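You operate a simulated robot arm through the tools that you are given. There is no shell and no other tool. Be economical: measure what you need, move in short steps, check, and stop when the job is done.

Carry out the task below with a simulated robot arm. There is one attempt and no reset: what you move stays moved.

Task
Run test compressor three up and choose the relay for the current shown.
Fine: guard down before the start; stop it, relay in the relay tray; bleed the outlet to nought, leave the bleed open and switch off.

Only the result counts: the job must be done as asked and must still hold three seconds after the hand-in. Knocking over, shifting, dropping, spilling or breaking anything else fails it.

Robot
A 6-joint arm with a two-finger parallel gripper on a trunk, on a base that drives. Base frame: it is fixed to the floor where the robot stands at the start and does not move with it; the origin is under the middle of the robot, x ahead of it, y to its left, z up; the surface under the hand at the start is at about z = 870. Lengths are in mm, angles in degrees, forces in N, time in s.
Its first joint turns from -166.0 to 166.0 degrees. Places, roughly: bleed lever of the run bench [500, -600, 900]; current display [600, -400, 1000]; damper knob [600, -600, 900]; green start button [500, -500, 900]; outlet display [600, -500, 1000]; red guard [500, -200, 1000]; red stop button [600, -500, 900]; relay tray [400, -200, 800]; run bench switch [500, -400, 900]. Payload 3.91 kg.
Tool frame: the origin (TCP) lies between the finger pads and is the grasp point; the fingertips stand 30 mm ahead of it; z points along the fingers, y is the line along which they close. Largest opening 110 mm; finger width 20, thickness 10; the body of the gripper, 48 by 112 mm, starts 55 mm behind the TCP.
Orientation is told as [roll, pitch, yaw] about the base's x, y, z axes, in that order, counted from this pose: with the fingers straight down and closing along the base's y, the tool's x points along the base's -x, its y along +y and its z along -z.

Tools
- The arm moves only by the tool drive_tool. Its argument "commands" is a list of rows, each a list of 7 numbers: the shift along the tool's x, y, z in cm, then the turn, a rotation vector about the tool's x, y, z in degrees, then the gripper command, from -1 (shut) to 1 (fully open), values between in proportion. In form: [[dx, dy, dz, rx, ry, rz, gripper], ...]. A call has 1 to 12 rows; each row shifts and turns the commanded pose from where the row before left it, along the tool's axes as they then stand. Rows are played at 5 a second. More than 50 mm and 8.6 degrees between two rows, or a gripper value outside its range, and nothing of the call is played. A pose out of reach is approached as far as the arm can. The call stops where the force on the tool passes 50 N (or 10 N more than at its start, if that is more) or the arm is blocked; 0.2 s more then pass. Each finger travels about 108 mm/s and halts on what it meets, pressing with about 25 N; the grip force reading is that of the motor and also rises with nothing between the fingers. The clock runs only during rows and for 0.2 s after the last one: add rows that do not move to give the fingers time. The reply holds the time, the measured pose of the TCP, the force on the tool along the base axes, the opening and the grip force, in the units named above and with some noise, with the torque about the TCP (base axes, N m) and any sound that the robot's microphone picked up, and new pictures: "pictures" is both (left out), scene, wrist or none.
- Cameras (640 x 400 px; columns grow to the right, rows downward): "scene" is now at [477.3, -507.9, 1374.6]; the picture's right is [0.00, -0.17, 0.99], its down [-0.85, 0.51, 0.09] and it looks along [-0.52, -0.84, -0.14] (base axes); focal length 214 px, centre (320, 200). "wrist" rides on the gripper at [72, 17, -103] in the tool frame; the picture's right is [-0.23, 0.97, 0.00], its down [-0.76, -0.18, -0.62] and it looks along [-0.61, -0.14, 0.78] (tool axes); focal length 222 px, centre (320, 200). There is no depth. A picture from a camera that has moved, and an enlarged one, comes with that camera's place and axes in the base frame and with its lens.
- base_move(legs): drives the robot by 1 to 6 legs, each [ahead, left, turn to the left] in mm, mm and degrees, along the robot's own axes; the way and the turn of a leg run together, so that a leg with both is an arc; at most 1500 mm and 180 degrees a leg. The arm and the cameras ride along, it lands a little off, and it stops where it bumps. It gives what a move gives, and a new picture of the scene camera.
- pan_tilt(pan, tilt): turns the head with the scene camera to pan (to the left, within 80 degrees either way) and tilt (down, from -29 to 69), counted from straight ahead of the robot. It gives what a move gives, and a new picture of the scene camera.
- enlarge(camera, box): a new picture of the part [left, top, right, bottom] of that camera's present view, enlarged. It takes no simulated time.
- close_job(): hands the job in; it is judged then, once.

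Work in short steps. Places have to be worked out from the pictures, the camera data and where the tool is seen: move nearer, look again, correct. Check each grasp and each placing, and mend what went wrong. You have 120 turns and 260 pictures in all, those below and enlarged ones among them. Open the gripper and draw the arm clear of the work before you hand the job in, unless the task says otherwise; then end with one line.

The tools are called after "Request:" as a command line: name --pt "numbers of a row" for each row, then --argument value for the rest, lists and objects as JSON in quotes. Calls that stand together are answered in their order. drive_tool: Moves the arm, as the interface text tells. Its arguments: {"type":"object","properties":{"commands":{"type":"array","items":{"type":"array","items":{"type":"number"}}},"pictures":{"type":"string","enum":["both","scene","wrist","none"]}},"required":["commands"]} The other tools are called the same way: base_move (legs) drives the base; pan_tilt (pan, tilt) turns the head that bears the scene camera; enlarge (camera, box) takes an enlarged picture of a part of a camera's view; close_job () hands the job in.

At the start:

```text
clock: 0.0
eef_pos: [420.1, -418.8, 1261.6]
tcp_rot: [0.0, -0.1, 0.0]
wrist_force: [-0.9, 0.3, 0.3]
moment: [0.01, -0.01, 0.01]
finger_gap: 110.1
gripper_force: 0.1
robot x, y, heading: [0.8, -0.5, 0.1]
head pan, tilt: [-80.2, 31.4]
```

scene: 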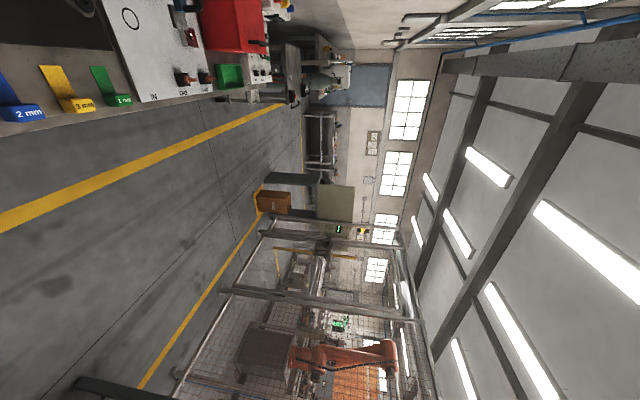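
wrist: 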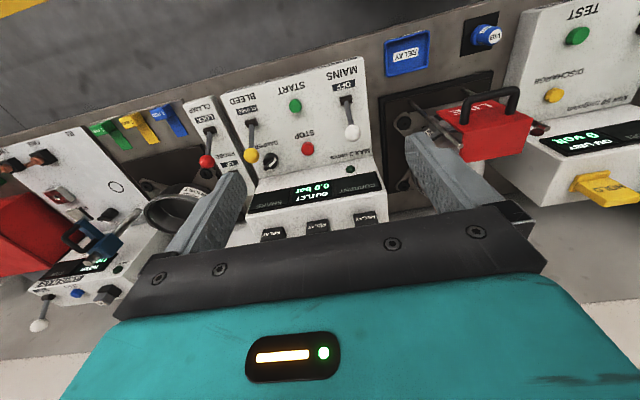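

I first look over the bench: I enlarge the wrist view and turn the head toward the bench.

Request:
enlarge --camera "wrist" --box '[180, 50, 420, 250]'

Request:
pan_tilt --pan -45 --tilt 50

```text
2.00 times, centred on (300, 150) of wrist
camera zoom: at [347.8, -401.5, 1363.8], right [0.23, 0.97, 0.0], down [0.76, -0.18, 0.62], along [0.61, -0.14, -0.78], focal length 444 px, centre (360, 300)
```

zoom: 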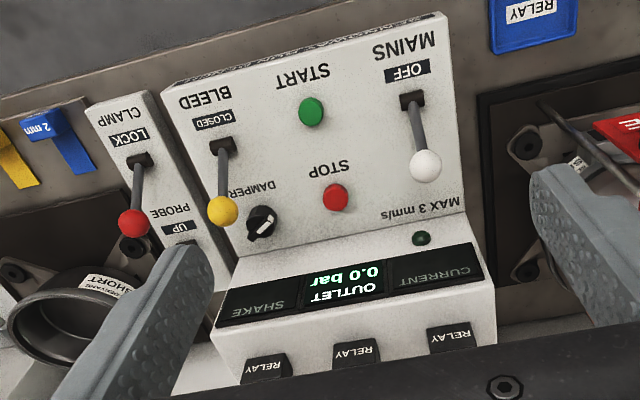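

```text
clock: 1.0
eef_pos: [418.4, -418.1, 1261.4]
tcp_rot: [0.0, -0.1, 0.0]
wrist_force: [0.3, 0.0, -0.3]
moment: [-0.05, -0.04, 0.01]
finger_gap: 110.2
gripper_force: 0.0
robot x, y, heading: [-0.1, -1.6, 0.1]
head pan, tilt: [-45.0, 50.0]
camera scene: at [450.1, -473.9, 1335.5], right [0.0, -0.71, 0.71], down [-0.64, 0.54, 0.54], along [-0.77, -0.46, -0.45], focal length 214 px, centre (320, 200)
```

scene: 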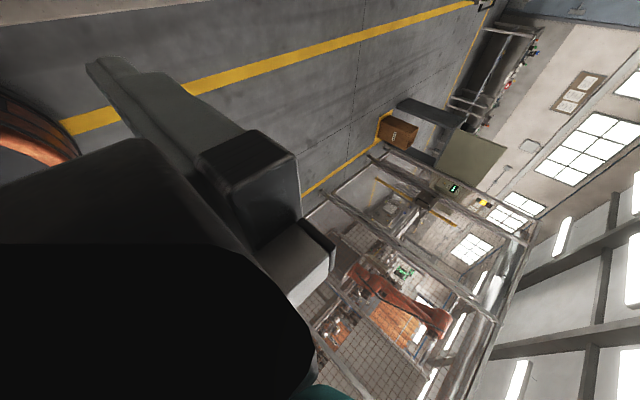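

The head's axes are odd: pan 0 seems to look straight down on the bench. I turn it there.

Request:
pan_tilt --pan 0 --tilt -20

```text
clock: 2.4
eef_pos: [419.1, -417.8, 1261.0]
tcp_rot: [0.0, 0.0, 0.0]
wrist_force: [0.0, 0.0, 0.2]
moment: [0.02, -0.03, -0.02]
finger_gap: 110.0
gripper_force: 0.0
robot x, y, heading: [0.3, 0.6, 0.2]
head pan, tilt: [0.0, -20.0]
camera scene: at [557.1, -419.4, 1313.8], right [0.0, -1.0, 0.0], down [-0.94, 0.0, -0.34], along [0.34, 0.0, -0.94], focal length 214 px, centre (320, 200)
```

scene: 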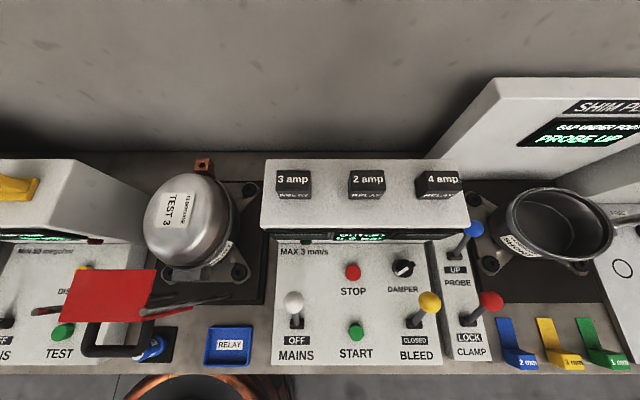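

Excellent overview. I enlarge the left and middle parts to read the labels.

Request:
enlarge --camera "scene" --box '[30, 150, 270, 370]'

Request:
enlarge --camera "scene" --box '[260, 150, 480, 370]'

```text
1.82 times, centred on (150, 260) of scene
camera zoom: at [557.1, -419.4, 1313.8], right [0.0, -1.0, 0.0], down [-0.94, 0.0, -0.34], along [0.34, 0.0, -0.94], focal length 390 px, centre (629, 91)
```

zoom: 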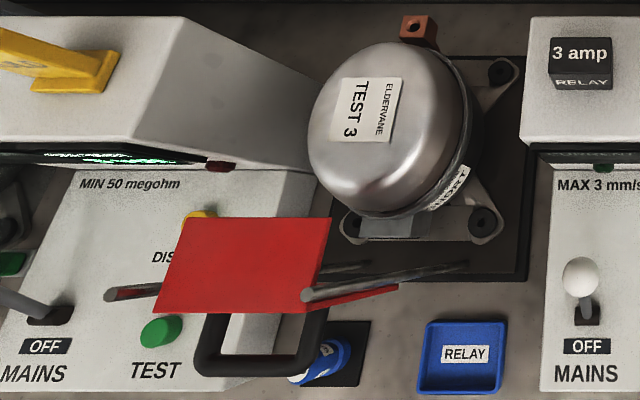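

```text
1.82 times, centred on (370, 260) of scene
camera zoom: at [557.1, -419.4, 1313.8], right [0.0, -1.0, 0.0], down [-0.94, 0.0, -0.34], along [0.34, 0.0, -0.94], focal length 390 px, centre (229, 91)
```

zoom: 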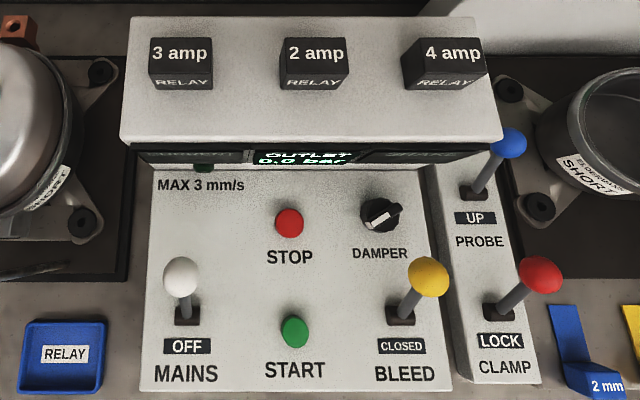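

I look at the guard from the wrist camera too, and at the labels on compressor and blue sensor.

Request:
enlarge --camera "wrist" --box '[370, 10, 560, 200]'

Request:
enlarge --camera "scene" --box '[90, 240, 210, 370]'

```text
2.11 times, centred on (465, 105) of wrist
camera zoom: at [347.8, -401.4, 1363.8], right [0.23, 0.97, 0.0], down [0.76, -0.18, 0.62], along [0.61, -0.14, -0.78], focal length 468 px, centre (15, 400)
```

zoom: 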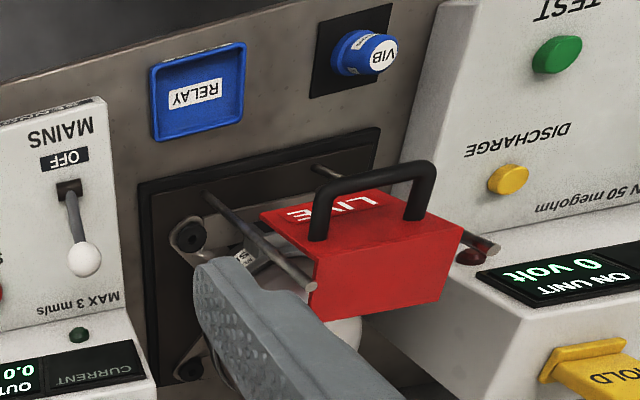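

```text
3.08 times, centred on (150, 305) of scene
camera zoom: at [557.1, -419.4, 1313.8], right [0.0, -1.0, 0.0], down [-0.94, 0.0, -0.34], along [0.34, 0.0, -0.94], focal length 660 px, centre (843, -123)
```

zoom: 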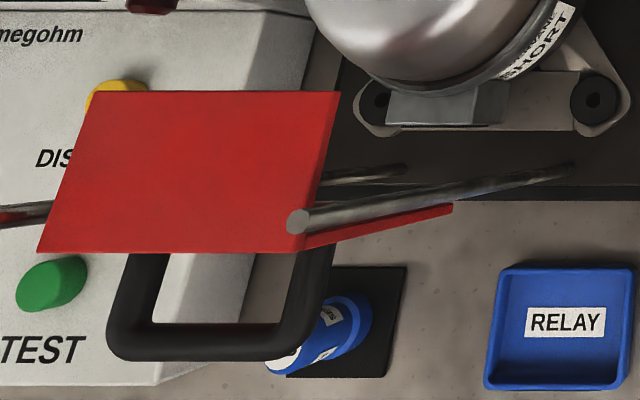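

The guard is a red slide on two vertical posts; its handle bar I judge to be at about (480, -188, 1035). I move above it with the fingers shut, then turn 90 degrees so the gripper body passes between the posts.

Request:
drive_tool --pt "-1.02 3.83 1.67 0 0 0 -1" --pt "-1.02 3.83 1.67 0 0 0 -1" --pt "-1.02 3.83 1.67 0 0 0 -1" --pt "-1.02 3.83 1.67 0 0 0 -1" --pt "-1.02 3.83 1.67 0 0 0 -1" --pt "-1.02 3.83 1.67 0 0 0 -1" --pictures "none"

Request:
drive_tool --pt "0 0 0 0 0 -8.2 -1" --pt "0 0 0 0 0 -8.2 -1" --pt "0 0 0 0 0 -8.2 -1" --pt "0 0 0 0 0 -8.2 -1" --pt "0 0 0 0 0 -8.2 -1" --pt "0 0 0 0 0 -8.2 -1" --pt "0 0 0 0 0 -8.2 -1" --pt "0 0 0 0 0 -8.2 -1" --pt "0 0 0 0 0 -8.2 -1" --pt "0 0 0 0 0 -8.2 -1" --pt "0 0 0 0 0 -8 -1" --pt "0 0 0 0 0 0 -1" --pictures "both"

```text
clock: 3.8
eef_pos: [481.6, -191.0, 1159.7]
tcp_rot: [0.1, 0.0, 0.0]
wrist_force: [-0.3, -0.2, -0.3]
moment: [0.03, 0.01, -0.01]
finger_gap: 0.0
gripper_force: 25.6
robot x, y, heading: [-1.2, -0.2, -0.1]
head pan, tilt: [0.0, -20.0]
```

```text
clock: 6.4
eef_pos: [481.8, -189.4, 1160.4]
tcp_rot: [0.0, 0.1, 90.1]
wrist_force: [0.1, 1.1, 0.5]
moment: [0.0, 0.0, -0.03]
finger_gap: 0.0
gripper_force: 25.1
robot x, y, heading: [-2.5, -2.9, 0.2]
head pan, tilt: [0.0, -20.0]
camera scene: at [479.1, -50.5, 1213.4], right [1.0, 0.0, 0.0], down [0.0, -0.94, -0.34], along [0.0, 0.34, -0.94], focal length 214 px, centre (320, 200)
camera wrist: at [464.9, -261.2, 1263.3], right [-0.97, 0.23, 0.0], down [0.18, 0.76, 0.62], along [0.14, 0.61, -0.78], focal length 222 px, centre (320, 200)
```

scene: 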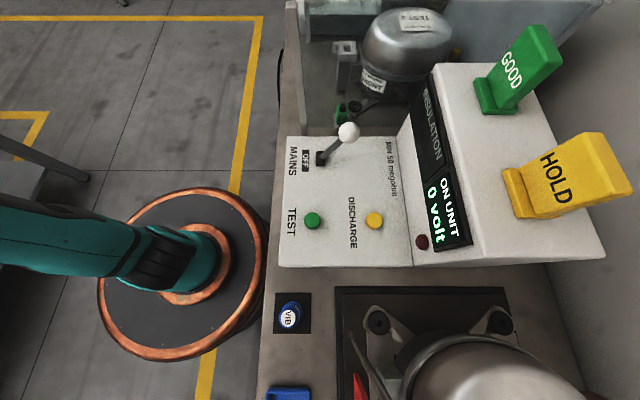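
wrist: 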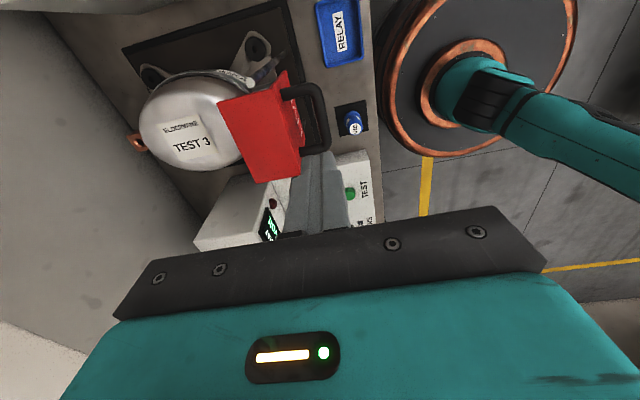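

The scene camera rides on the hand. I tilt it toward the fingers to see the handle.

Request:
pan_tilt --pan 0 --tilt 40

```text
clock: 7.7
eef_pos: [480.8, -189.1, 1159.9]
tcp_rot: [0.0, 0.0, 89.9]
wrist_force: [-0.1, -0.5, -0.4]
moment: [-0.01, -0.04, -0.02]
finger_gap: 0.0
gripper_force: 25.0
robot x, y, heading: [1.4, -2.2, -0.1]
head pan, tilt: [0.0, 40.0]
camera scene: at [479.4, -143.4, 1204.4], right [1.0, 0.0, 0.0], down [0.0, -0.77, 0.64], along [0.0, -0.64, -0.77], focal length 214 px, centre (320, 200)
```

scene: 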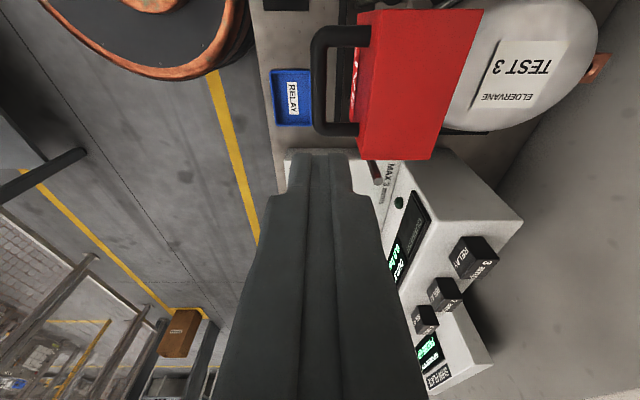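

Refined: handle bar around (481, -179, 1012). I shift 10 mm in y and lower to just above it.

Request:
drive_tool --pt "-1.0 0 2 0 0 0 -1" --pt "0 0 3 0 0 0 -1" --pt "0 0 3 0 0 0 -1" --pt "0 0 1.5 0 0 0 -1" --pictures "both"

```text
clock: 8.7
eef_pos: [481.3, -179.6, 1066.8]
tcp_rot: [0.0, 0.0, 90.0]
wrist_force: [0.4, 0.1, 0.6]
moment: [-0.01, 0.01, 0.02]
finger_gap: 0.1
gripper_force: 25.2
robot x, y, heading: [-0.7, 0.5, 0.1]
head pan, tilt: [0.0, 40.0]
camera scene: at [480.0, -134.5, 1110.3], right [1.0, 0.0, 0.0], down [0.0, -0.77, 0.64], along [0.0, -0.64, -0.77], focal length 214 px, centre (320, 200)
camera wrist: at [465.3, -252.2, 1169.2], right [-0.97, 0.23, 0.0], down [0.18, 0.76, 0.62], along [0.14, 0.61, -0.78], focal length 222 px, centre (320, 200)
```

scene: 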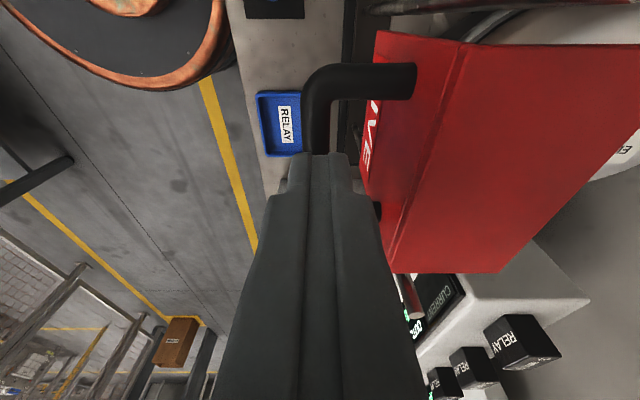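
wrist: 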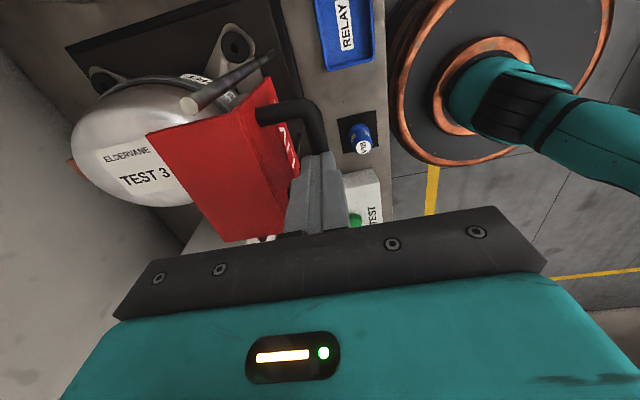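

Aligned over the bar. Now I push down in steps, watching the force.

Request:
drive_tool --pt "0 0 1 0 0 0 -1" --pt "0 0 1 0 0 0 -1" --pt "0 0 1 0 0 0 -1" --pt "0 0 1 0 0 0 -1" --pt "0 0 1 0 0 0 -1" --pictures "scene"

```text
clock: 9.9
eef_pos: [481.3, -180.6, 1014.9]
tcp_rot: [-0.1, 0.1, 89.9]
wrist_force: [0.6, -0.7, -0.1]
moment: [-0.03, 0.03, 0.0]
finger_gap: 0.0
gripper_force: 25.9
robot x, y, heading: [0.7, 0.8, -0.2]
head pan, tilt: [0.0, 40.0]
camera scene: at [479.2, -133.8, 1059.4], right [1.0, 0.0, 0.0], down [0.0, -0.77, 0.64], along [0.0, -0.64, -0.77], focal length 214 px, centre (320, 200)
```

scene: 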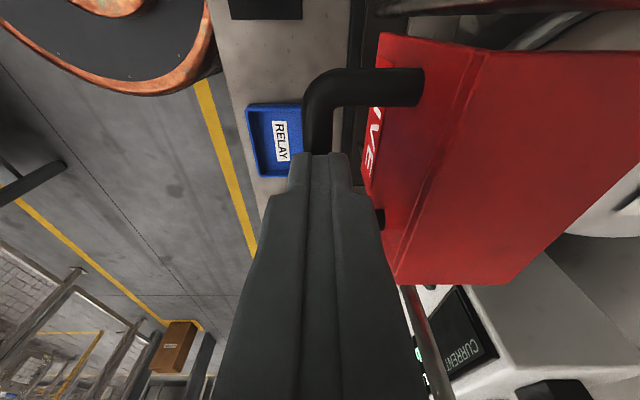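

The guard is moving down with the fingers. I go on.

Request:
drive_tool --pt "0 0 1 0 0 0 -1" --pt "0 0 1 0 0 0 -1" --pt "0 0 1 0 0 0 -1" --pt "0 0 1 0 0 0 -1" --pt "0 0 1 0 0 0 -1" --pt "0 0 1 0 0 0 -1" --pt "0 0 1 0 0 0 -1" --pt "0 0 1 0 0 0 -1" --pictures "both"

```text
clock: 11.5
eef_pos: [480.3, -178.8, 955.4]
tcp_rot: [-0.5, 0.2, 90.0]
wrist_force: [-4.7, 2.0, 19.9]
moment: [0.14, 0.15, -0.05]
finger_gap: 0.0
gripper_force: 25.5
robot x, y, heading: [-0.4, -0.3, 0.2]
head pan, tilt: [0.0, 40.0]
stopped in row 7: the force on the tool passed its limit at 69 N (the readings are from after the stop); the commanded pose is now the measured one
camera scene: at [478.3, -132.9, 999.2], right [1.0, 0.0, 0.01], down [-0.01, -0.76, 0.65], along [0.01, -0.65, -0.76], focal length 214 px, centre (320, 200)
camera wrist: at [463.1, -250.4, 1058.5], right [-0.97, 0.23, -0.01], down [0.17, 0.76, 0.62], along [0.15, 0.6, -0.78], focal length 222 px, centre (320, 200)
```

scene: 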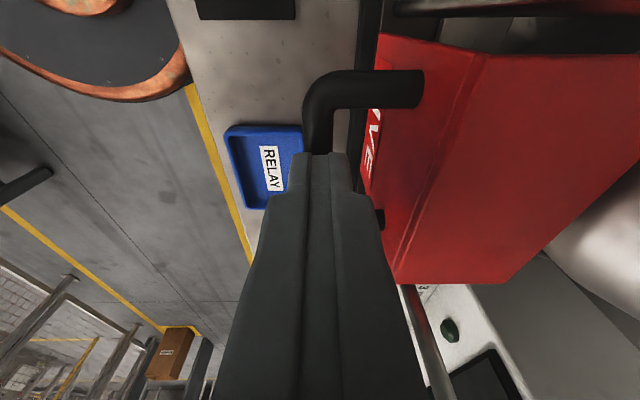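
wrist: 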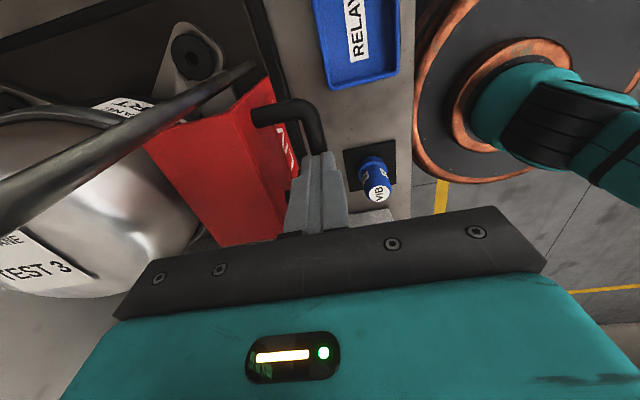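

The guard hit its end stop with the handle at about z = 920. I lift, turn back to yaw 0, and look whether it stays down.

Request:
drive_tool --pt "0 0 -4.0 0 0 0 -1" --pt "0 0 -5.0 0 0 0 -1" --pt "0 0 -5 0 0 0 -1" --pt "0 0 -5 0 0 0 -1" --pictures "none"

Request:
drive_tool --pt "0 0 0 0 0 8.2 -1" --pt "0 0 0 0 0 8.2 -1" --pt "0 0 0 0 0 8.2 -1" --pt "0 0 0 0 0 8.2 -1" --pt "0 0 0 0 0 8.2 -1" --pt "0 0 0 0 0 8.2 -1" --pt "0 0 0 0 0 8.2 -1" --pt "0 0 0 0 0 8.2 -1" --pt "0 0 0 0 0 8.2 -1" --pt "0 0 0 0 0 8.2 -1" --pt "0 0 0 0 0 8 -1" --pt "0 0 0 0 0 0 -1" --pictures "both"

```text
clock: 12.5
eef_pos: [479.0, -178.4, 1147.1]
tcp_rot: [-0.4, 0.1, 89.9]
wrist_force: [-0.6, -0.3, 0.3]
moment: [0.02, 0.02, 0.01]
finger_gap: 0.2
gripper_force: 24.9
robot x, y, heading: [3.6, -0.6, 0.1]
head pan, tilt: [0.0, 40.0]
```

```text
clock: 15.1
eef_pos: [479.8, -178.4, 1144.7]
tcp_rot: [-0.2, -0.4, -0.1]
wrist_force: [0.7, 0.4, 0.5]
moment: [-0.01, 0.0, -0.01]
finger_gap: 0.3
gripper_force: 24.6
robot x, y, heading: [-1.5, 0.9, -0.0]
head pan, tilt: [0.0, 40.0]
camera scene: at [524.2, -179.1, 1188.3], right [0.0, -1.0, 0.0], down [-0.77, 0.0, 0.64], along [-0.64, 0.0, -0.77], focal length 214 px, centre (320, 200)
camera wrist: at [407.3, -160.8, 1246.3], right [0.23, 0.97, 0.0], down [0.76, -0.18, 0.63], along [0.61, -0.14, -0.78], focal length 222 px, centre (320, 200)
```

scene: 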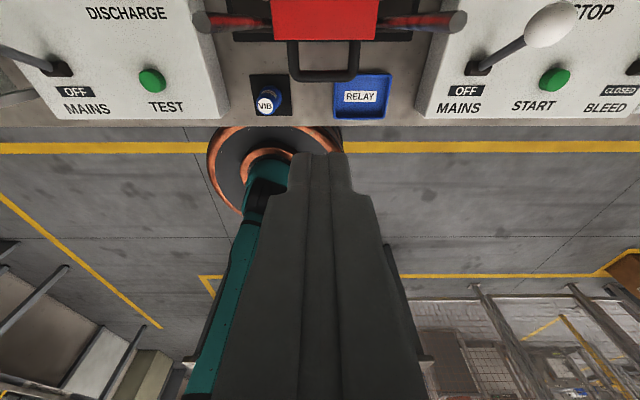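
wrist: 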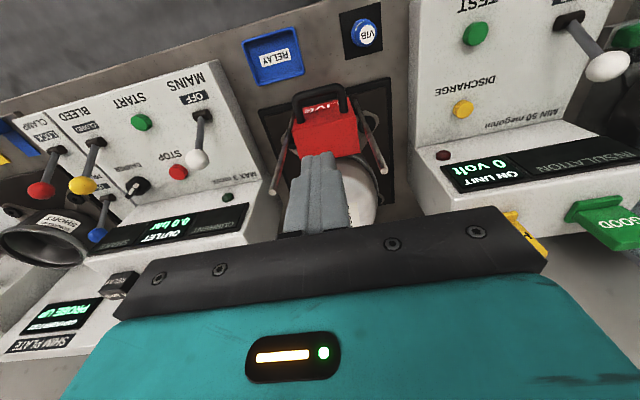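

The guard stays down. Now the mains lever: its knob I judge at (521, -379, 959). I go behind it, at (550, -379), and look.

Request:
drive_tool --pt "-1.4 -4.02 1.7 0 0 0 -1" --pt "-1.4 -4.02 1.7 0 0 0 -1" --pt "-1.4 -4.02 1.7 0 0 0 -1" --pt "-1.4 -4.02 1.7 0 0 0 -1" --pt "-1.4 -4.02 1.7 0 0 0 -1" --pt "0 0 0 0 0 0 -1" --pictures "both"

```text
clock: 16.5
eef_pos: [549.6, -378.5, 1060.0]
tcp_rot: [-0.1, -0.4, 0.1]
wrist_force: [0.1, -0.7, -0.1]
moment: [-0.02, 0.0, 0.0]
finger_gap: 0.0
gripper_force: 24.9
robot x, y, heading: [-3.3, 0.4, 0.2]
head pan, tilt: [0.0, 40.0]
camera scene: at [594.2, -379.7, 1104.0], right [0.0, -1.0, 0.0], down [-0.77, 0.0, 0.64], along [-0.64, 0.0, -0.77], focal length 214 px, centre (320, 200)
camera wrist: at [477.3, -361.6, 1161.9], right [0.23, 0.97, 0.0], down [0.76, -0.18, 0.63], along [0.61, -0.14, -0.78], focal length 222 px, centre (320, 200)
```

scene: 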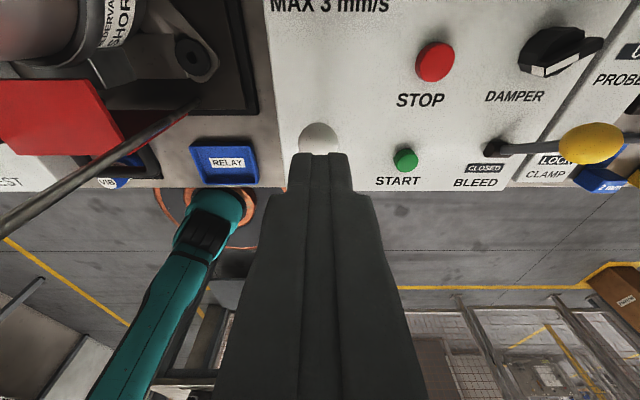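
wrist: 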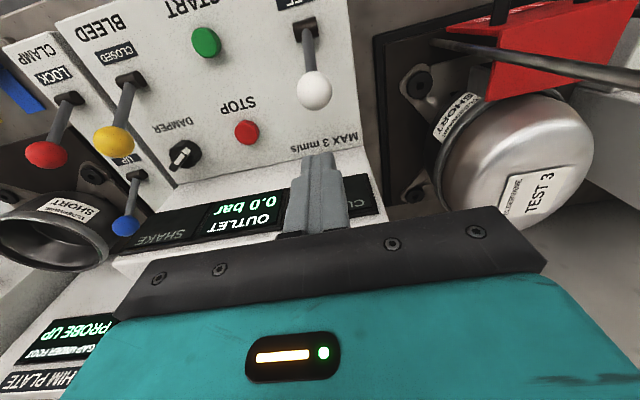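

The knob agrees with (520, -377, 959). I back to x = 556, lower to tip z ≈ 940 and pull the lever toward the robot.

Request:
drive_tool --pt "-0.7 0.1 3 0 0 0 -1" --pt "0 0 3 0 0 0 -1" --pt "0 0 3 0 0 0 -1" --pt "1.5 0 0 0 0 0 -1" --pt "1.5 0 0 0 0 0 -1" --pt "1.5 0 0 0 0 0 -1" --pt "1.5 0 0 0 0 0 -1" --pt "1.5 0 0 0 0 0 -1" --pt "1.5 0 0 0 0 0 -1" --pictures "both"

```text
clock: 18.5
eef_pos: [467.2, -380.1, 968.6]
tcp_rot: [-0.2, -0.4, 0.0]
wrist_force: [0.2, -0.3, -0.8]
moment: [0.02, -0.03, 0.0]
finger_gap: 0.0
gripper_force: 24.5
robot x, y, heading: [0.3, -2.0, -0.1]
head pan, tilt: [0.0, 40.0]
camera scene: at [511.4, -379.9, 1014.2], right [0.0, -1.0, 0.0], down [-0.77, 0.0, 0.64], along [-0.64, 0.0, -0.77], focal length 214 px, centre (320, 200)
camera wrist: at [394.6, -361.8, 1072.2], right [0.23, 0.97, 0.0], down [0.76, -0.18, 0.63], along [0.61, -0.14, -0.78], focal length 222 px, centre (320, 200)
```

scene: 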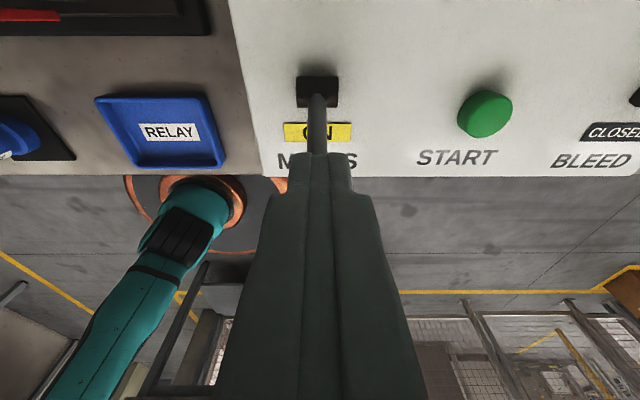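
wrist: 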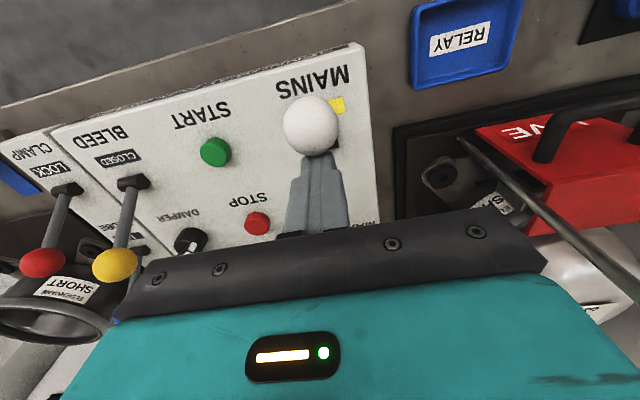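

Mains shows ON. I back off, lift, and move above the green START button at (469, -480, 882).

Request:
drive_tool --pt "-1.5 0 0 0 0 0 -1" --pt "0 0 -3 0 0 0 -1" --pt "0 -4 -1 0 0 0 -1" --pt "0.6 -4 0 0 0 0 -1" --pt "0.7 -2 0 0 0 0 -1" --pt "0 0 3.5 0 0 0 -1" --pt "0 0 3.5 0 0 0 -1" --pt "0 0 0 0 0 0 -1" --pictures "both"

```text
clock: 20.3
eef_pos: [467.7, -479.5, 939.1]
tcp_rot: [-0.2, -0.3, 0.0]
wrist_force: [0.8, -0.6, 0.3]
moment: [0.01, -0.02, -0.02]
finger_gap: 0.0
gripper_force: 24.7
robot x, y, heading: [-0.8, -1.2, 0.1]
head pan, tilt: [0.0, 40.0]
camera scene: at [513.1, -479.4, 983.9], right [0.0, -1.0, 0.0], down [-0.77, 0.0, 0.64], along [-0.64, 0.0, -0.77], focal length 214 px, centre (320, 200)
camera wrist: at [396.2, -461.3, 1041.9], right [0.23, 0.97, 0.0], down [0.76, -0.18, 0.63], along [0.61, -0.14, -0.78], focal length 222 px, centre (320, 200)
```

scene: 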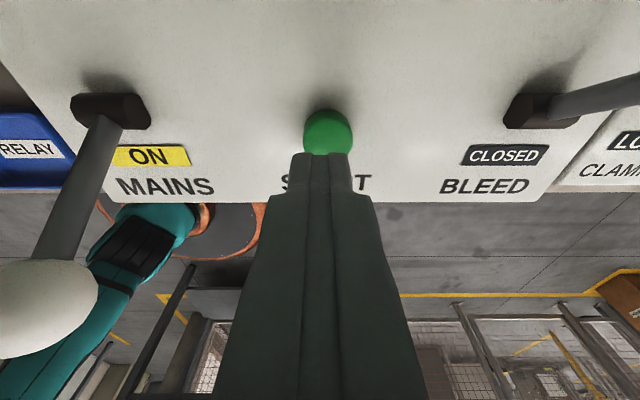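
wrist: 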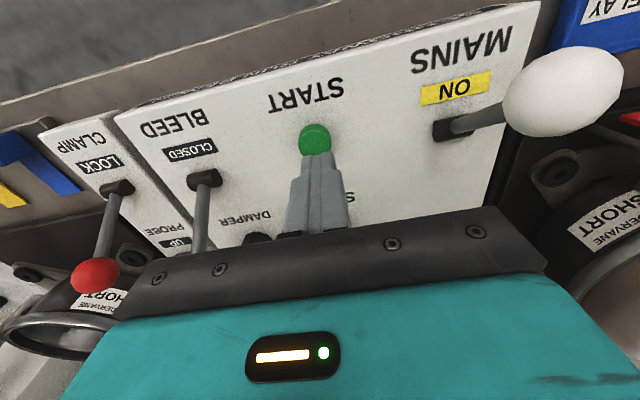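

I press START in small steps, 3 mm corrected.

Request:
drive_tool --pt "-0.4 -0.3 1.5 0 0 0 -1" --pt "0 0 0.5 0 0 0 -1" --pt "0 0 0.4 0 0 0 -1" --pt "0 0 0.4 0 0 0 -1" --pt "0 0 0.4 0 0 0 -1" --pt "0 0 0.4 0 0 0 -1" --pt "0 0 0.4 0 0 0 -1" --pictures "wrist"

```text
clock: 21.9
eef_pos: [473.0, -481.4, 902.3]
tcp_rot: [-0.3, -0.5, 0.0]
wrist_force: [-2.4, 5.0, 34.4]
moment: [0.14, 0.29, -0.03]
finger_gap: 0.0
gripper_force: 24.9
robot x, y, heading: [2.5, 3.8, -0.1]
head pan, tilt: [0.0, 40.0]
heard: click
camera wrist: at [401.1, -463.7, 1004.4], right [0.23, 0.97, 0.0], down [0.76, -0.17, 0.63], along [0.61, -0.15, -0.78], focal length 222 px, centre (320, 200)
```

wrist: 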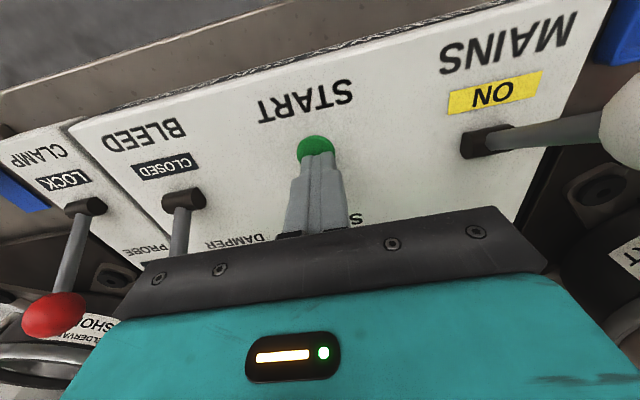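

Click heard. I lift the hand and turn the head up to read the displays.

Request:
drive_tool --pt "0 0 -4 0 0 0 -1" --pt "0 0 -5 0 0 0 -1" --pt "0 0 -5 0 0 0 -1" --pictures "wrist"

Request:
pan_tilt --pan 0 --tilt -25

```text
clock: 22.7
eef_pos: [472.6, -480.9, 1040.9]
tcp_rot: [-0.1, -0.3, 0.0]
wrist_force: [-0.1, -0.7, 0.5]
moment: [0.01, -0.01, 0.02]
finger_gap: 0.0
gripper_force: 25.0
robot x, y, heading: [-2.2, -0.2, -0.2]
head pan, tilt: [0.0, 40.0]
camera wrist: at [400.2, -464.7, 1143.1], right [0.23, 0.97, 0.0], down [0.76, -0.18, 0.63], along [0.61, -0.14, -0.78], focal length 222 px, centre (320, 200)
```

wrist: 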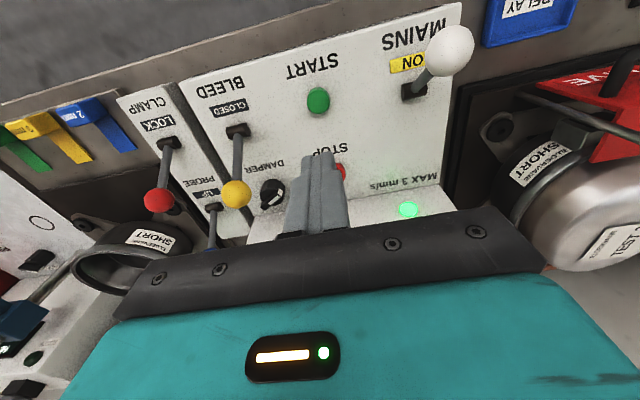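

```text
clock: 24.1
eef_pos: [472.1, -480.6, 1040.7]
tcp_rot: [-0.3, -0.3, 0.0]
wrist_force: [0.4, 0.7, 0.7]
moment: [-0.01, -0.01, 0.0]
finger_gap: 0.0
gripper_force: 25.0
robot x, y, heading: [-0.4, -0.5, 0.1]
head pan, tilt: [0.0, -25.0]
camera scene: at [616.0, -482.4, 1099.7], right [0.0, -1.0, 0.0], down [-0.9, 0.0, -0.43], along [0.43, 0.0, -0.9], focal length 214 px, centre (320, 200)
```

scene: 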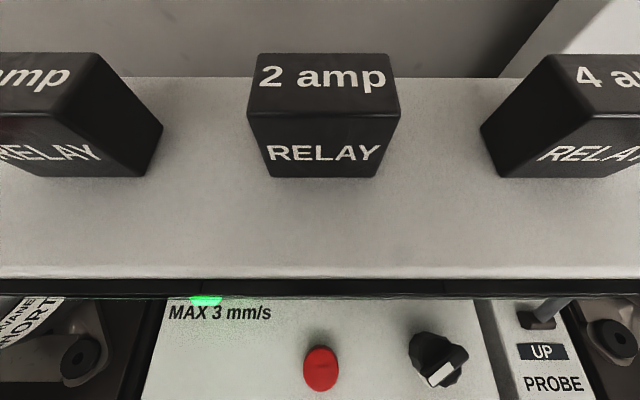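

Running (green lamp). The camera is over the console; I draw the hand back toward the robot and up.

Request:
drive_tool --pt "4 0 -2.5 0 0 0 -1" --pt "4 0 -2.5 0 0 0 -1" --pt "4 0 -2.5 0 0 0 -1" --pt "4 0 -2.5 0 0 0 -1" --pictures "scene"

```text
clock: 25.1
eef_pos: [313.7, -480.1, 1138.3]
tcp_rot: [0.0, -0.3, 0.0]
wrist_force: [-0.5, 0.6, -0.5]
moment: [0.01, 0.05, 0.02]
finger_gap: 0.0
gripper_force: 24.9
robot x, y, heading: [-1.0, -1.1, -0.0]
head pan, tilt: [0.0, -25.0]
camera scene: at [456.9, -481.0, 1196.6], right [0.0, -1.0, 0.0], down [-0.9, 0.0, -0.43], along [0.43, 0.0, -0.9], focal length 214 px, centre (320, 200)
```

scene: 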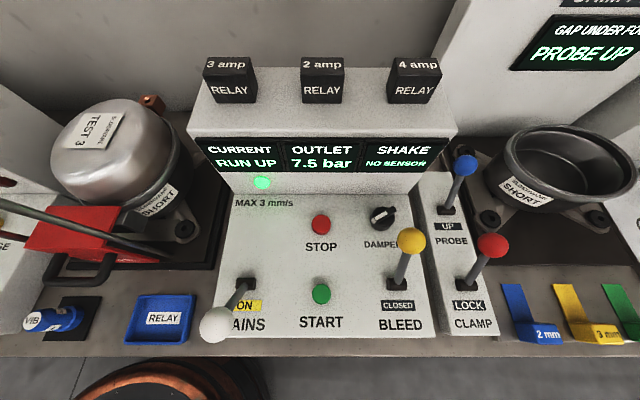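

CURRENT shows RUN UP, OUTLET 7.5 bar, SHAKE no sensor. I wait briefly and read again.

Request:
drive_tool --pt "0 0 0 0 0 0 -1" --pt "0 0 0 0 0 0 -1" --pt "0 0 0 0 0 0 -1" --pt "0 0 0 0 0 0 -1" --pt "0 0 0 0 0 0 -1" --pictures "scene"

```text
clock: 26.2
eef_pos: [314.1, -481.6, 1136.6]
tcp_rot: [-0.2, -0.5, -0.1]
wrist_force: [0.0, 0.3, 0.3]
moment: [-0.04, -0.03, 0.0]
finger_gap: 0.2
gripper_force: 25.1
robot x, y, heading: [2.4, 1.8, 0.2]
head pan, tilt: [0.0, -25.0]
camera scene: at [456.7, -481.2, 1196.8], right [0.0, -1.0, 0.0], down [-0.9, 0.0, -0.43], along [0.43, 0.0, -0.9], focal length 214 px, centre (320, 200)
```

scene: 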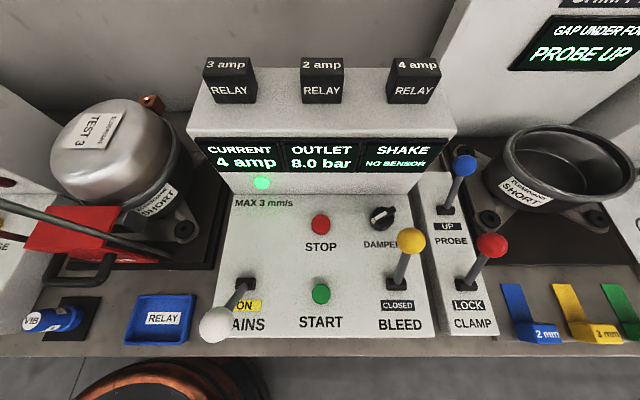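

It shows 4 amp at 8.0 bar. I enlarge to be sure and wait a second more to see that it is steady.

Request:
drive_tool --pt "0 0 0 0 0 0 -1" --pt "0 0 0 0 0 0 -1" --pt "0 0 0 0 0 0 -1" --pt "0 0 0 0 0 0 -1" --pt "0 0 0 0 0 0 -1" --pictures "none"

Request:
enlarge --camera "scene" --box '[190, 40, 460, 200]'

```text
clock: 27.4
eef_pos: [312.6, -481.6, 1137.6]
tcp_rot: [-0.3, -0.5, 0.0]
wrist_force: [0.3, 0.5, 0.4]
moment: [0.02, 0.01, 0.0]
finger_gap: 0.0
gripper_force: 24.7
robot x, y, heading: [3.2, -3.2, -0.1]
head pan, tilt: [0.0, -25.0]
```

```text
2.37 times, centred on (325, 120) of scene
camera zoom: at [456.8, -481.2, 1196.8], right [0.0, -1.0, 0.0], down [-0.9, 0.0, -0.43], along [0.43, 0.0, -0.9], focal length 508 px, centre (308, 390)
```

zoom: 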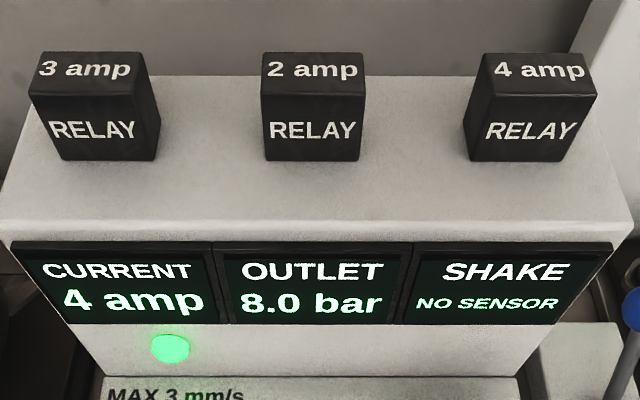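

4 amp it is. Now I stop: head tilted back, then move above the red STOP button at (567, -481, 881).

Request:
pan_tilt --pan 0 --tilt 40

Request:
drive_tool --pt "-4.22 0 2.28 0 0 0 -1" --pt "-4.22 0 2.28 0 0 0 -1" --pt "-4.22 0 2.28 0 0 0 -1" --pt "-4.22 0 2.28 0 0 0 -1" --pt "-4.22 0 2.28 0 0 0 -1" --pt "-4.22 0 2.28 0 0 0 -1" --pt "0 0 3 0 0 0 -1" --pt "0 0 3 0 0 0 -1" --pictures "both"

```text
clock: 28.8
eef_pos: [313.2, -481.0, 1137.1]
tcp_rot: [-0.2, -0.4, 0.1]
wrist_force: [0.2, 0.8, -0.3]
moment: [-0.04, 0.02, 0.0]
finger_gap: 0.0
gripper_force: 25.4
robot x, y, heading: [2.9, 4.2, -0.2]
head pan, tilt: [0.0, 40.0]
camera scene: at [357.5, -481.2, 1182.1], right [0.0, -1.0, 0.0], down [-0.77, 0.0, 0.64], along [-0.64, 0.0, -0.77], focal length 214 px, centre (320, 200)
```

scene: 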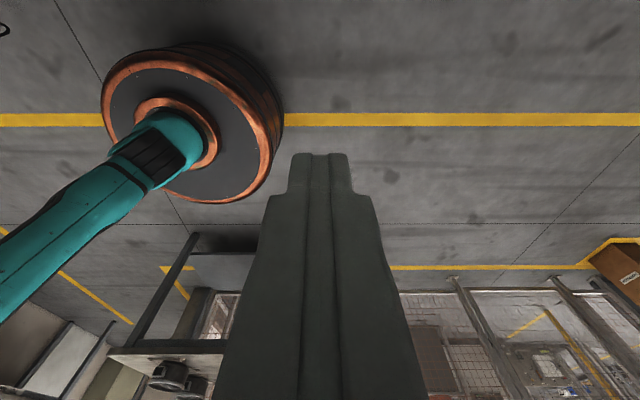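

```text
clock: 30.5
eef_pos: [562.4, -482.8, 973.6]
tcp_rot: [-0.6, -0.8, -0.1]
wrist_force: [-17.2, 5.2, 6.4]
moment: [-0.09, -1.15, 0.98]
finger_gap: 0.0
gripper_force: 24.7
robot x, y, heading: [-4.5, -0.1, -0.2]
head pan, tilt: [0.0, 40.0]
stopped in row 8: the force on the tool passed its limit at 72 N (the readings are from after the stop); the commanded pose is now the measured one
camera scene: at [604.8, -483.1, 1019.3], right [0.0, -1.0, 0.0], down [-0.76, 0.0, 0.65], along [-0.65, 0.0, -0.76], focal length 214 px, centre (320, 200)
camera wrist: at [489.7, -465.3, 1075.2], right [0.23, 0.97, -0.01], down [0.75, -0.17, 0.64], along [0.62, -0.15, -0.77], focal length 222 px, centre (320, 200)
```

scene: 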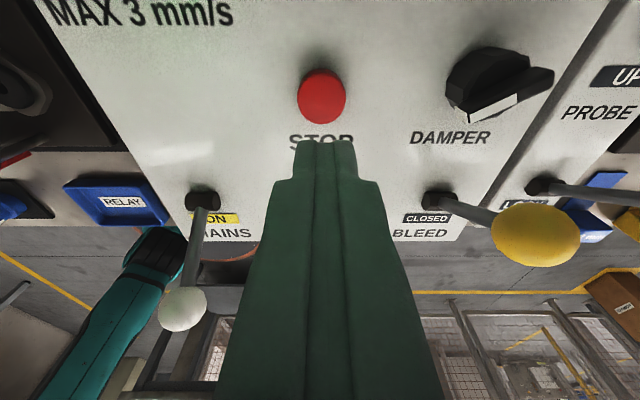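
wrist: 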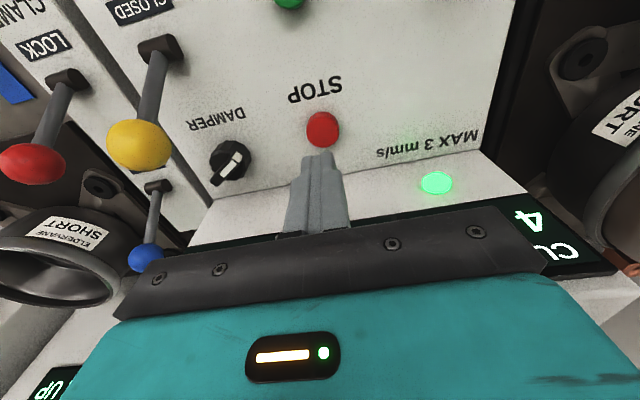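

Something on the hand's far side (probably the head) touched the console. I lift straight up and check that nothing was shifted.

Request:
drive_tool --pt "0.5 0 -3 0 0 0 -1" --pt "0 0 -4 0 0 0 -1" --pt "4.5 0 -1 0 0 0 -1" --pt "4.5 0 -2 0 0 0 -1" --pt "4.5 0 -2 0 0 0 -1" --pictures "none"

Request:
pan_tilt --pan 0 --tilt -20

```text
clock: 31.7
eef_pos: [423.2, -482.8, 1091.8]
tcp_rot: [-0.5, -0.8, -0.1]
wrist_force: [0.8, 0.8, -0.5]
moment: [0.0, 0.03, 0.0]
finger_gap: 0.0
gripper_force: 24.7
robot x, y, heading: [-0.0, -5.1, 0.0]
head pan, tilt: [0.0, 40.0]
```

```text
clock: 33.0
eef_pos: [422.6, -483.3, 1091.9]
tcp_rot: [-0.6, -0.9, -0.2]
wrist_force: [-0.4, 0.4, -0.8]
moment: [0.01, 0.01, 0.02]
finger_gap: 0.0
gripper_force: 25.1
robot x, y, heading: [-0.7, 1.9, -0.2]
head pan, tilt: [0.0, -20.0]
camera scene: at [560.3, -483.2, 1147.2], right [0.0, -1.0, 0.01], down [-0.93, 0.0, -0.35], along [0.35, -0.01, -0.93], focal length 214 px, centre (320, 200)
```

scene: 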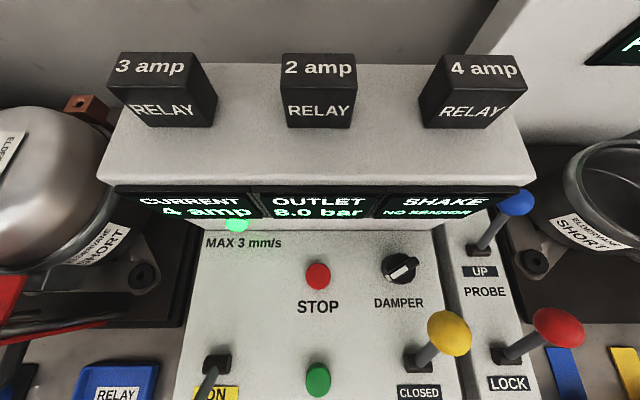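

Nothing has shifted and it still reads 4 amp, 8.0 bar. I lean the tool 35 degrees toward the robot so the hand stays clear of the console, then come above STOP.

Request:
drive_tool --pt "0 0 0 0 -7 0 -1" --pt "0 0 0 0 -7 0 -1" --pt "0 0 0 0 -7 0 -1" --pt "0 0 0 0 -7 0 -1" --pt "0 0 0 0 -7 0 -1" --pt "-0.45 0.02 4.03 0 0 0 -1" --pt "-0.45 0.02 4.03 0 0 0 -1" --pt "-0.45 0.02 4.03 0 0 0 -1" --pt "-0.45 0.02 4.03 0 0 0 -1" --pictures "none"

Request:
pan_tilt --pan 0 --tilt 40

```text
clock: 35.0
eef_pos: [531.9, -482.0, 969.3]
tcp_rot: [-0.8, -35.8, 0.2]
wrist_force: [0.0, -0.2, 1.0]
moment: [-0.03, -0.01, -0.01]
finger_gap: 0.0
gripper_force: 24.5
robot x, y, heading: [0.4, -2.4, 0.1]
head pan, tilt: [0.0, -20.0]
```

```text
clock: 36.3
eef_pos: [531.4, -483.2, 969.1]
tcp_rot: [-0.7, -35.8, 0.2]
wrist_force: [0.1, 0.5, -0.4]
moment: [0.01, -0.01, -0.01]
finger_gap: 0.0
gripper_force: 25.4
robot x, y, heading: [1.0, -4.5, -0.2]
head pan, tilt: [0.0, 40.0]
camera scene: at [541.1, -482.4, 1032.0], right [0.0, -1.0, 0.01], down [-1.0, 0.0, 0.07], along [-0.07, -0.01, -1.0], focal length 214 px, centre (320, 200)
```

scene: 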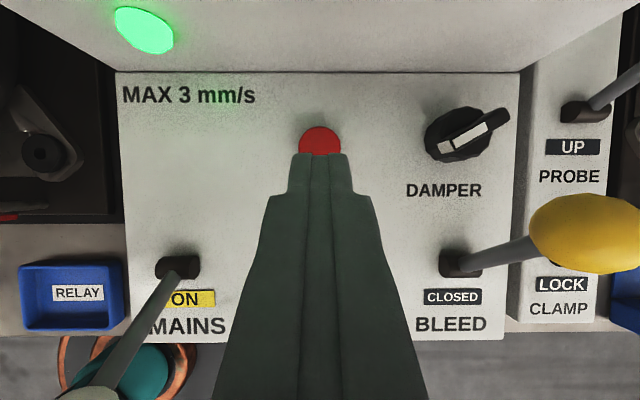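

STOP is at x ≈ 570. I move over it and press straight down in small steps.

Request:
drive_tool --pt "-0.44 0 4.01 0 0 0 -1" --pt "1.0 0 1.4 0 0 0 -1" --pt "0.234 0 0.324 0 0 0 -1" --pt "0.234 0 0.324 0 0 0 -1" --pt "0.234 0 0.324 0 0 0 -1" --pt "0.234 0 0.324 0 0 0 -1" --pt "0.234 0 0.324 0 0 0 -1" --pictures "scene"

```text
clock: 37.9
eef_pos: [559.3, -484.5, 905.6]
tcp_rot: [-0.9, -36.0, 0.3]
wrist_force: [1.5, 0.4, 20.9]
moment: [0.05, -0.23, -0.03]
finger_gap: 0.0
gripper_force: 25.2
robot x, y, heading: [-0.9, 3.5, -0.0]
head pan, tilt: [0.0, 40.0]
heard: click
camera scene: at [568.7, -484.1, 967.2], right [0.0, -1.0, 0.01], down [-1.0, 0.0, 0.07], along [-0.07, -0.01, -1.0], focal length 214 px, centre (320, 200)
```

scene: 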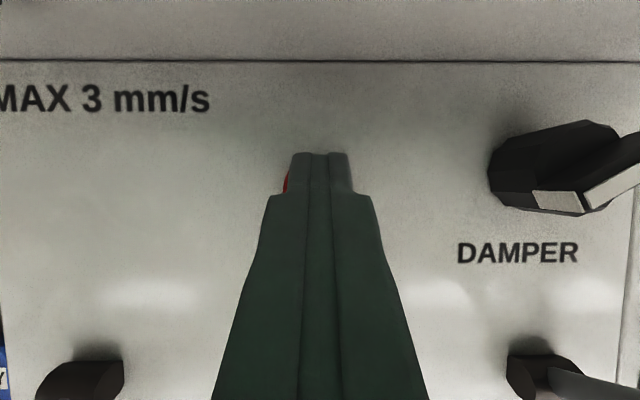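

Click heard and the lamp is out. I withdraw along the tool, straighten it, and look at the displays and the relays.

Request:
drive_tool --pt "0 0 -4.5 0 0 0 -1" --pt "0 0 -4.5 0 0 0 -1" --pt "0 0 -4.5 0 0 0 -1" --pt "0 0 -4.5 0 0 0 -1" --pt "0 0 0 0 7.2 0 0" --pt "0 0 -1 0 7.2 0 0" --pt "0 -2 -4 0 7.2 0 0" --pt "0 -3 -4 0 7.2 0 0" --pt "0 -4 -2 0 7.2 0 0" --pictures "none"

Request:
pan_tilt --pan 0 --tilt -20

```text
clock: 39.9
eef_pos: [420.4, -572.2, 1157.3]
tcp_rot: [-0.6, 0.2, -0.2]
wrist_force: [-0.3, 0.5, 1.6]
moment: [-0.06, -0.05, 0.0]
finger_gap: 55.0
gripper_force: 0.1
robot x, y, heading: [1.2, -0.0, -0.2]
head pan, tilt: [0.0, 40.0]
```

```text
clock: 41.2
eef_pos: [421.2, -571.2, 1155.2]
tcp_rot: [-0.6, 0.1, -0.1]
wrist_force: [0.5, 0.2, 0.8]
moment: [-0.01, 0.03, 0.01]
finger_gap: 54.9
gripper_force: 0.1
robot x, y, heading: [2.8, -2.7, -0.0]
head pan, tilt: [0.0, -20.0]
camera scene: at [558.7, -572.1, 1208.3], right [0.0, -1.0, 0.01], down [-0.94, 0.0, -0.34], along [0.34, -0.01, -0.94], focal length 214 px, centre (320, 200)
```

scene: 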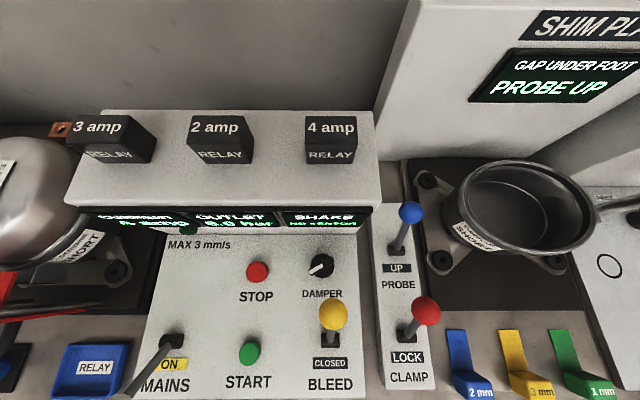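

Outlet still 8 bar, stopped. The 4 amp relay I judge at (688, -583), from z = 1012 to 1041, 47 wide in y. I move above it with the fingers about 75 mm open and look.

Request:
drive_tool --pt "-4.45 -0.2 0.58 0 0 0 0.36" --pt "-4.45 -0.2 0.58 0 0 0 0.36" --pt "-4.45 -0.2 0.58 0 0 0 0.36" --pt "-4.45 -0.2 0.58 0 0 0 0.36" --pt "-4.45 -0.2 0.58 0 0 0 0.36" --pt "-4.45 -0.2 0.58 0 0 0 0.36" --pt "0 0 0 0 0 0 0.36" --pictures "wrist"

Request:
pan_tilt --pan 0 --tilt 40

```text
clock: 42.8
eef_pos: [690.6, -581.5, 1118.7]
tcp_rot: [-0.4, 0.2, 0.0]
wrist_force: [0.5, 0.2, -0.2]
moment: [0.01, 0.02, -0.03]
finger_gap: 75.0
gripper_force: 0.2
robot x, y, heading: [-1.0, -2.1, 0.1]
head pan, tilt: [0.0, -20.0]
camera wrist: at [618.1, -564.5, 1222.6], right [0.23, 0.97, -0.01], down [0.76, -0.17, 0.62], along [0.6, -0.15, -0.78], focal length 222 px, centre (320, 200)
```

wrist: 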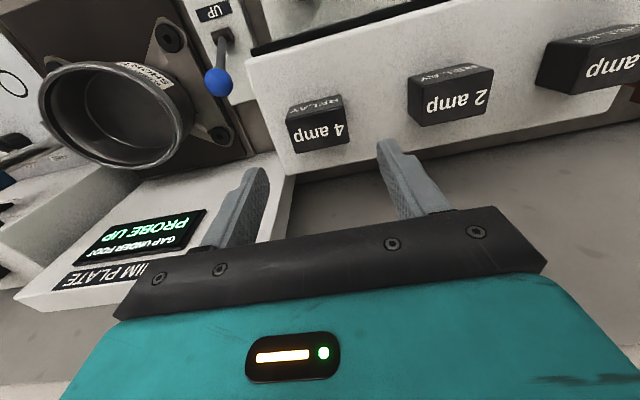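

```text
clock: 44.1
eef_pos: [688.0, -582.7, 1121.1]
tcp_rot: [-0.5, 0.2, -0.1]
wrist_force: [0.5, 0.7, 0.8]
moment: [0.05, 0.03, 0.01]
finger_gap: 74.4
gripper_force: 0.1
robot x, y, heading: [1.5, 1.3, 0.0]
head pan, tilt: [0.0, 40.0]
camera scene: at [733.9, -583.4, 1163.8], right [0.0, -1.0, 0.01], down [-0.76, 0.01, 0.64], along [-0.64, -0.01, -0.76], focal length 214 px, centre (320, 200)
```

scene: 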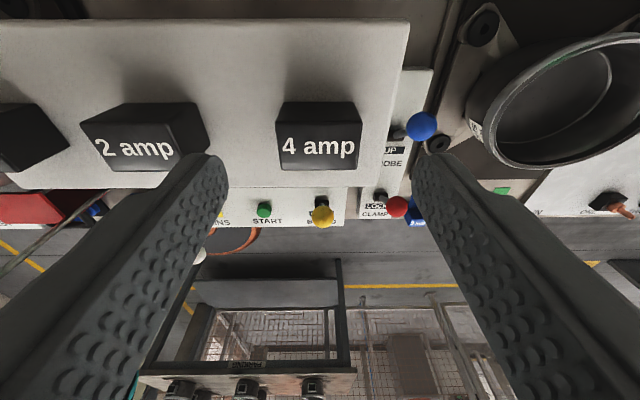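

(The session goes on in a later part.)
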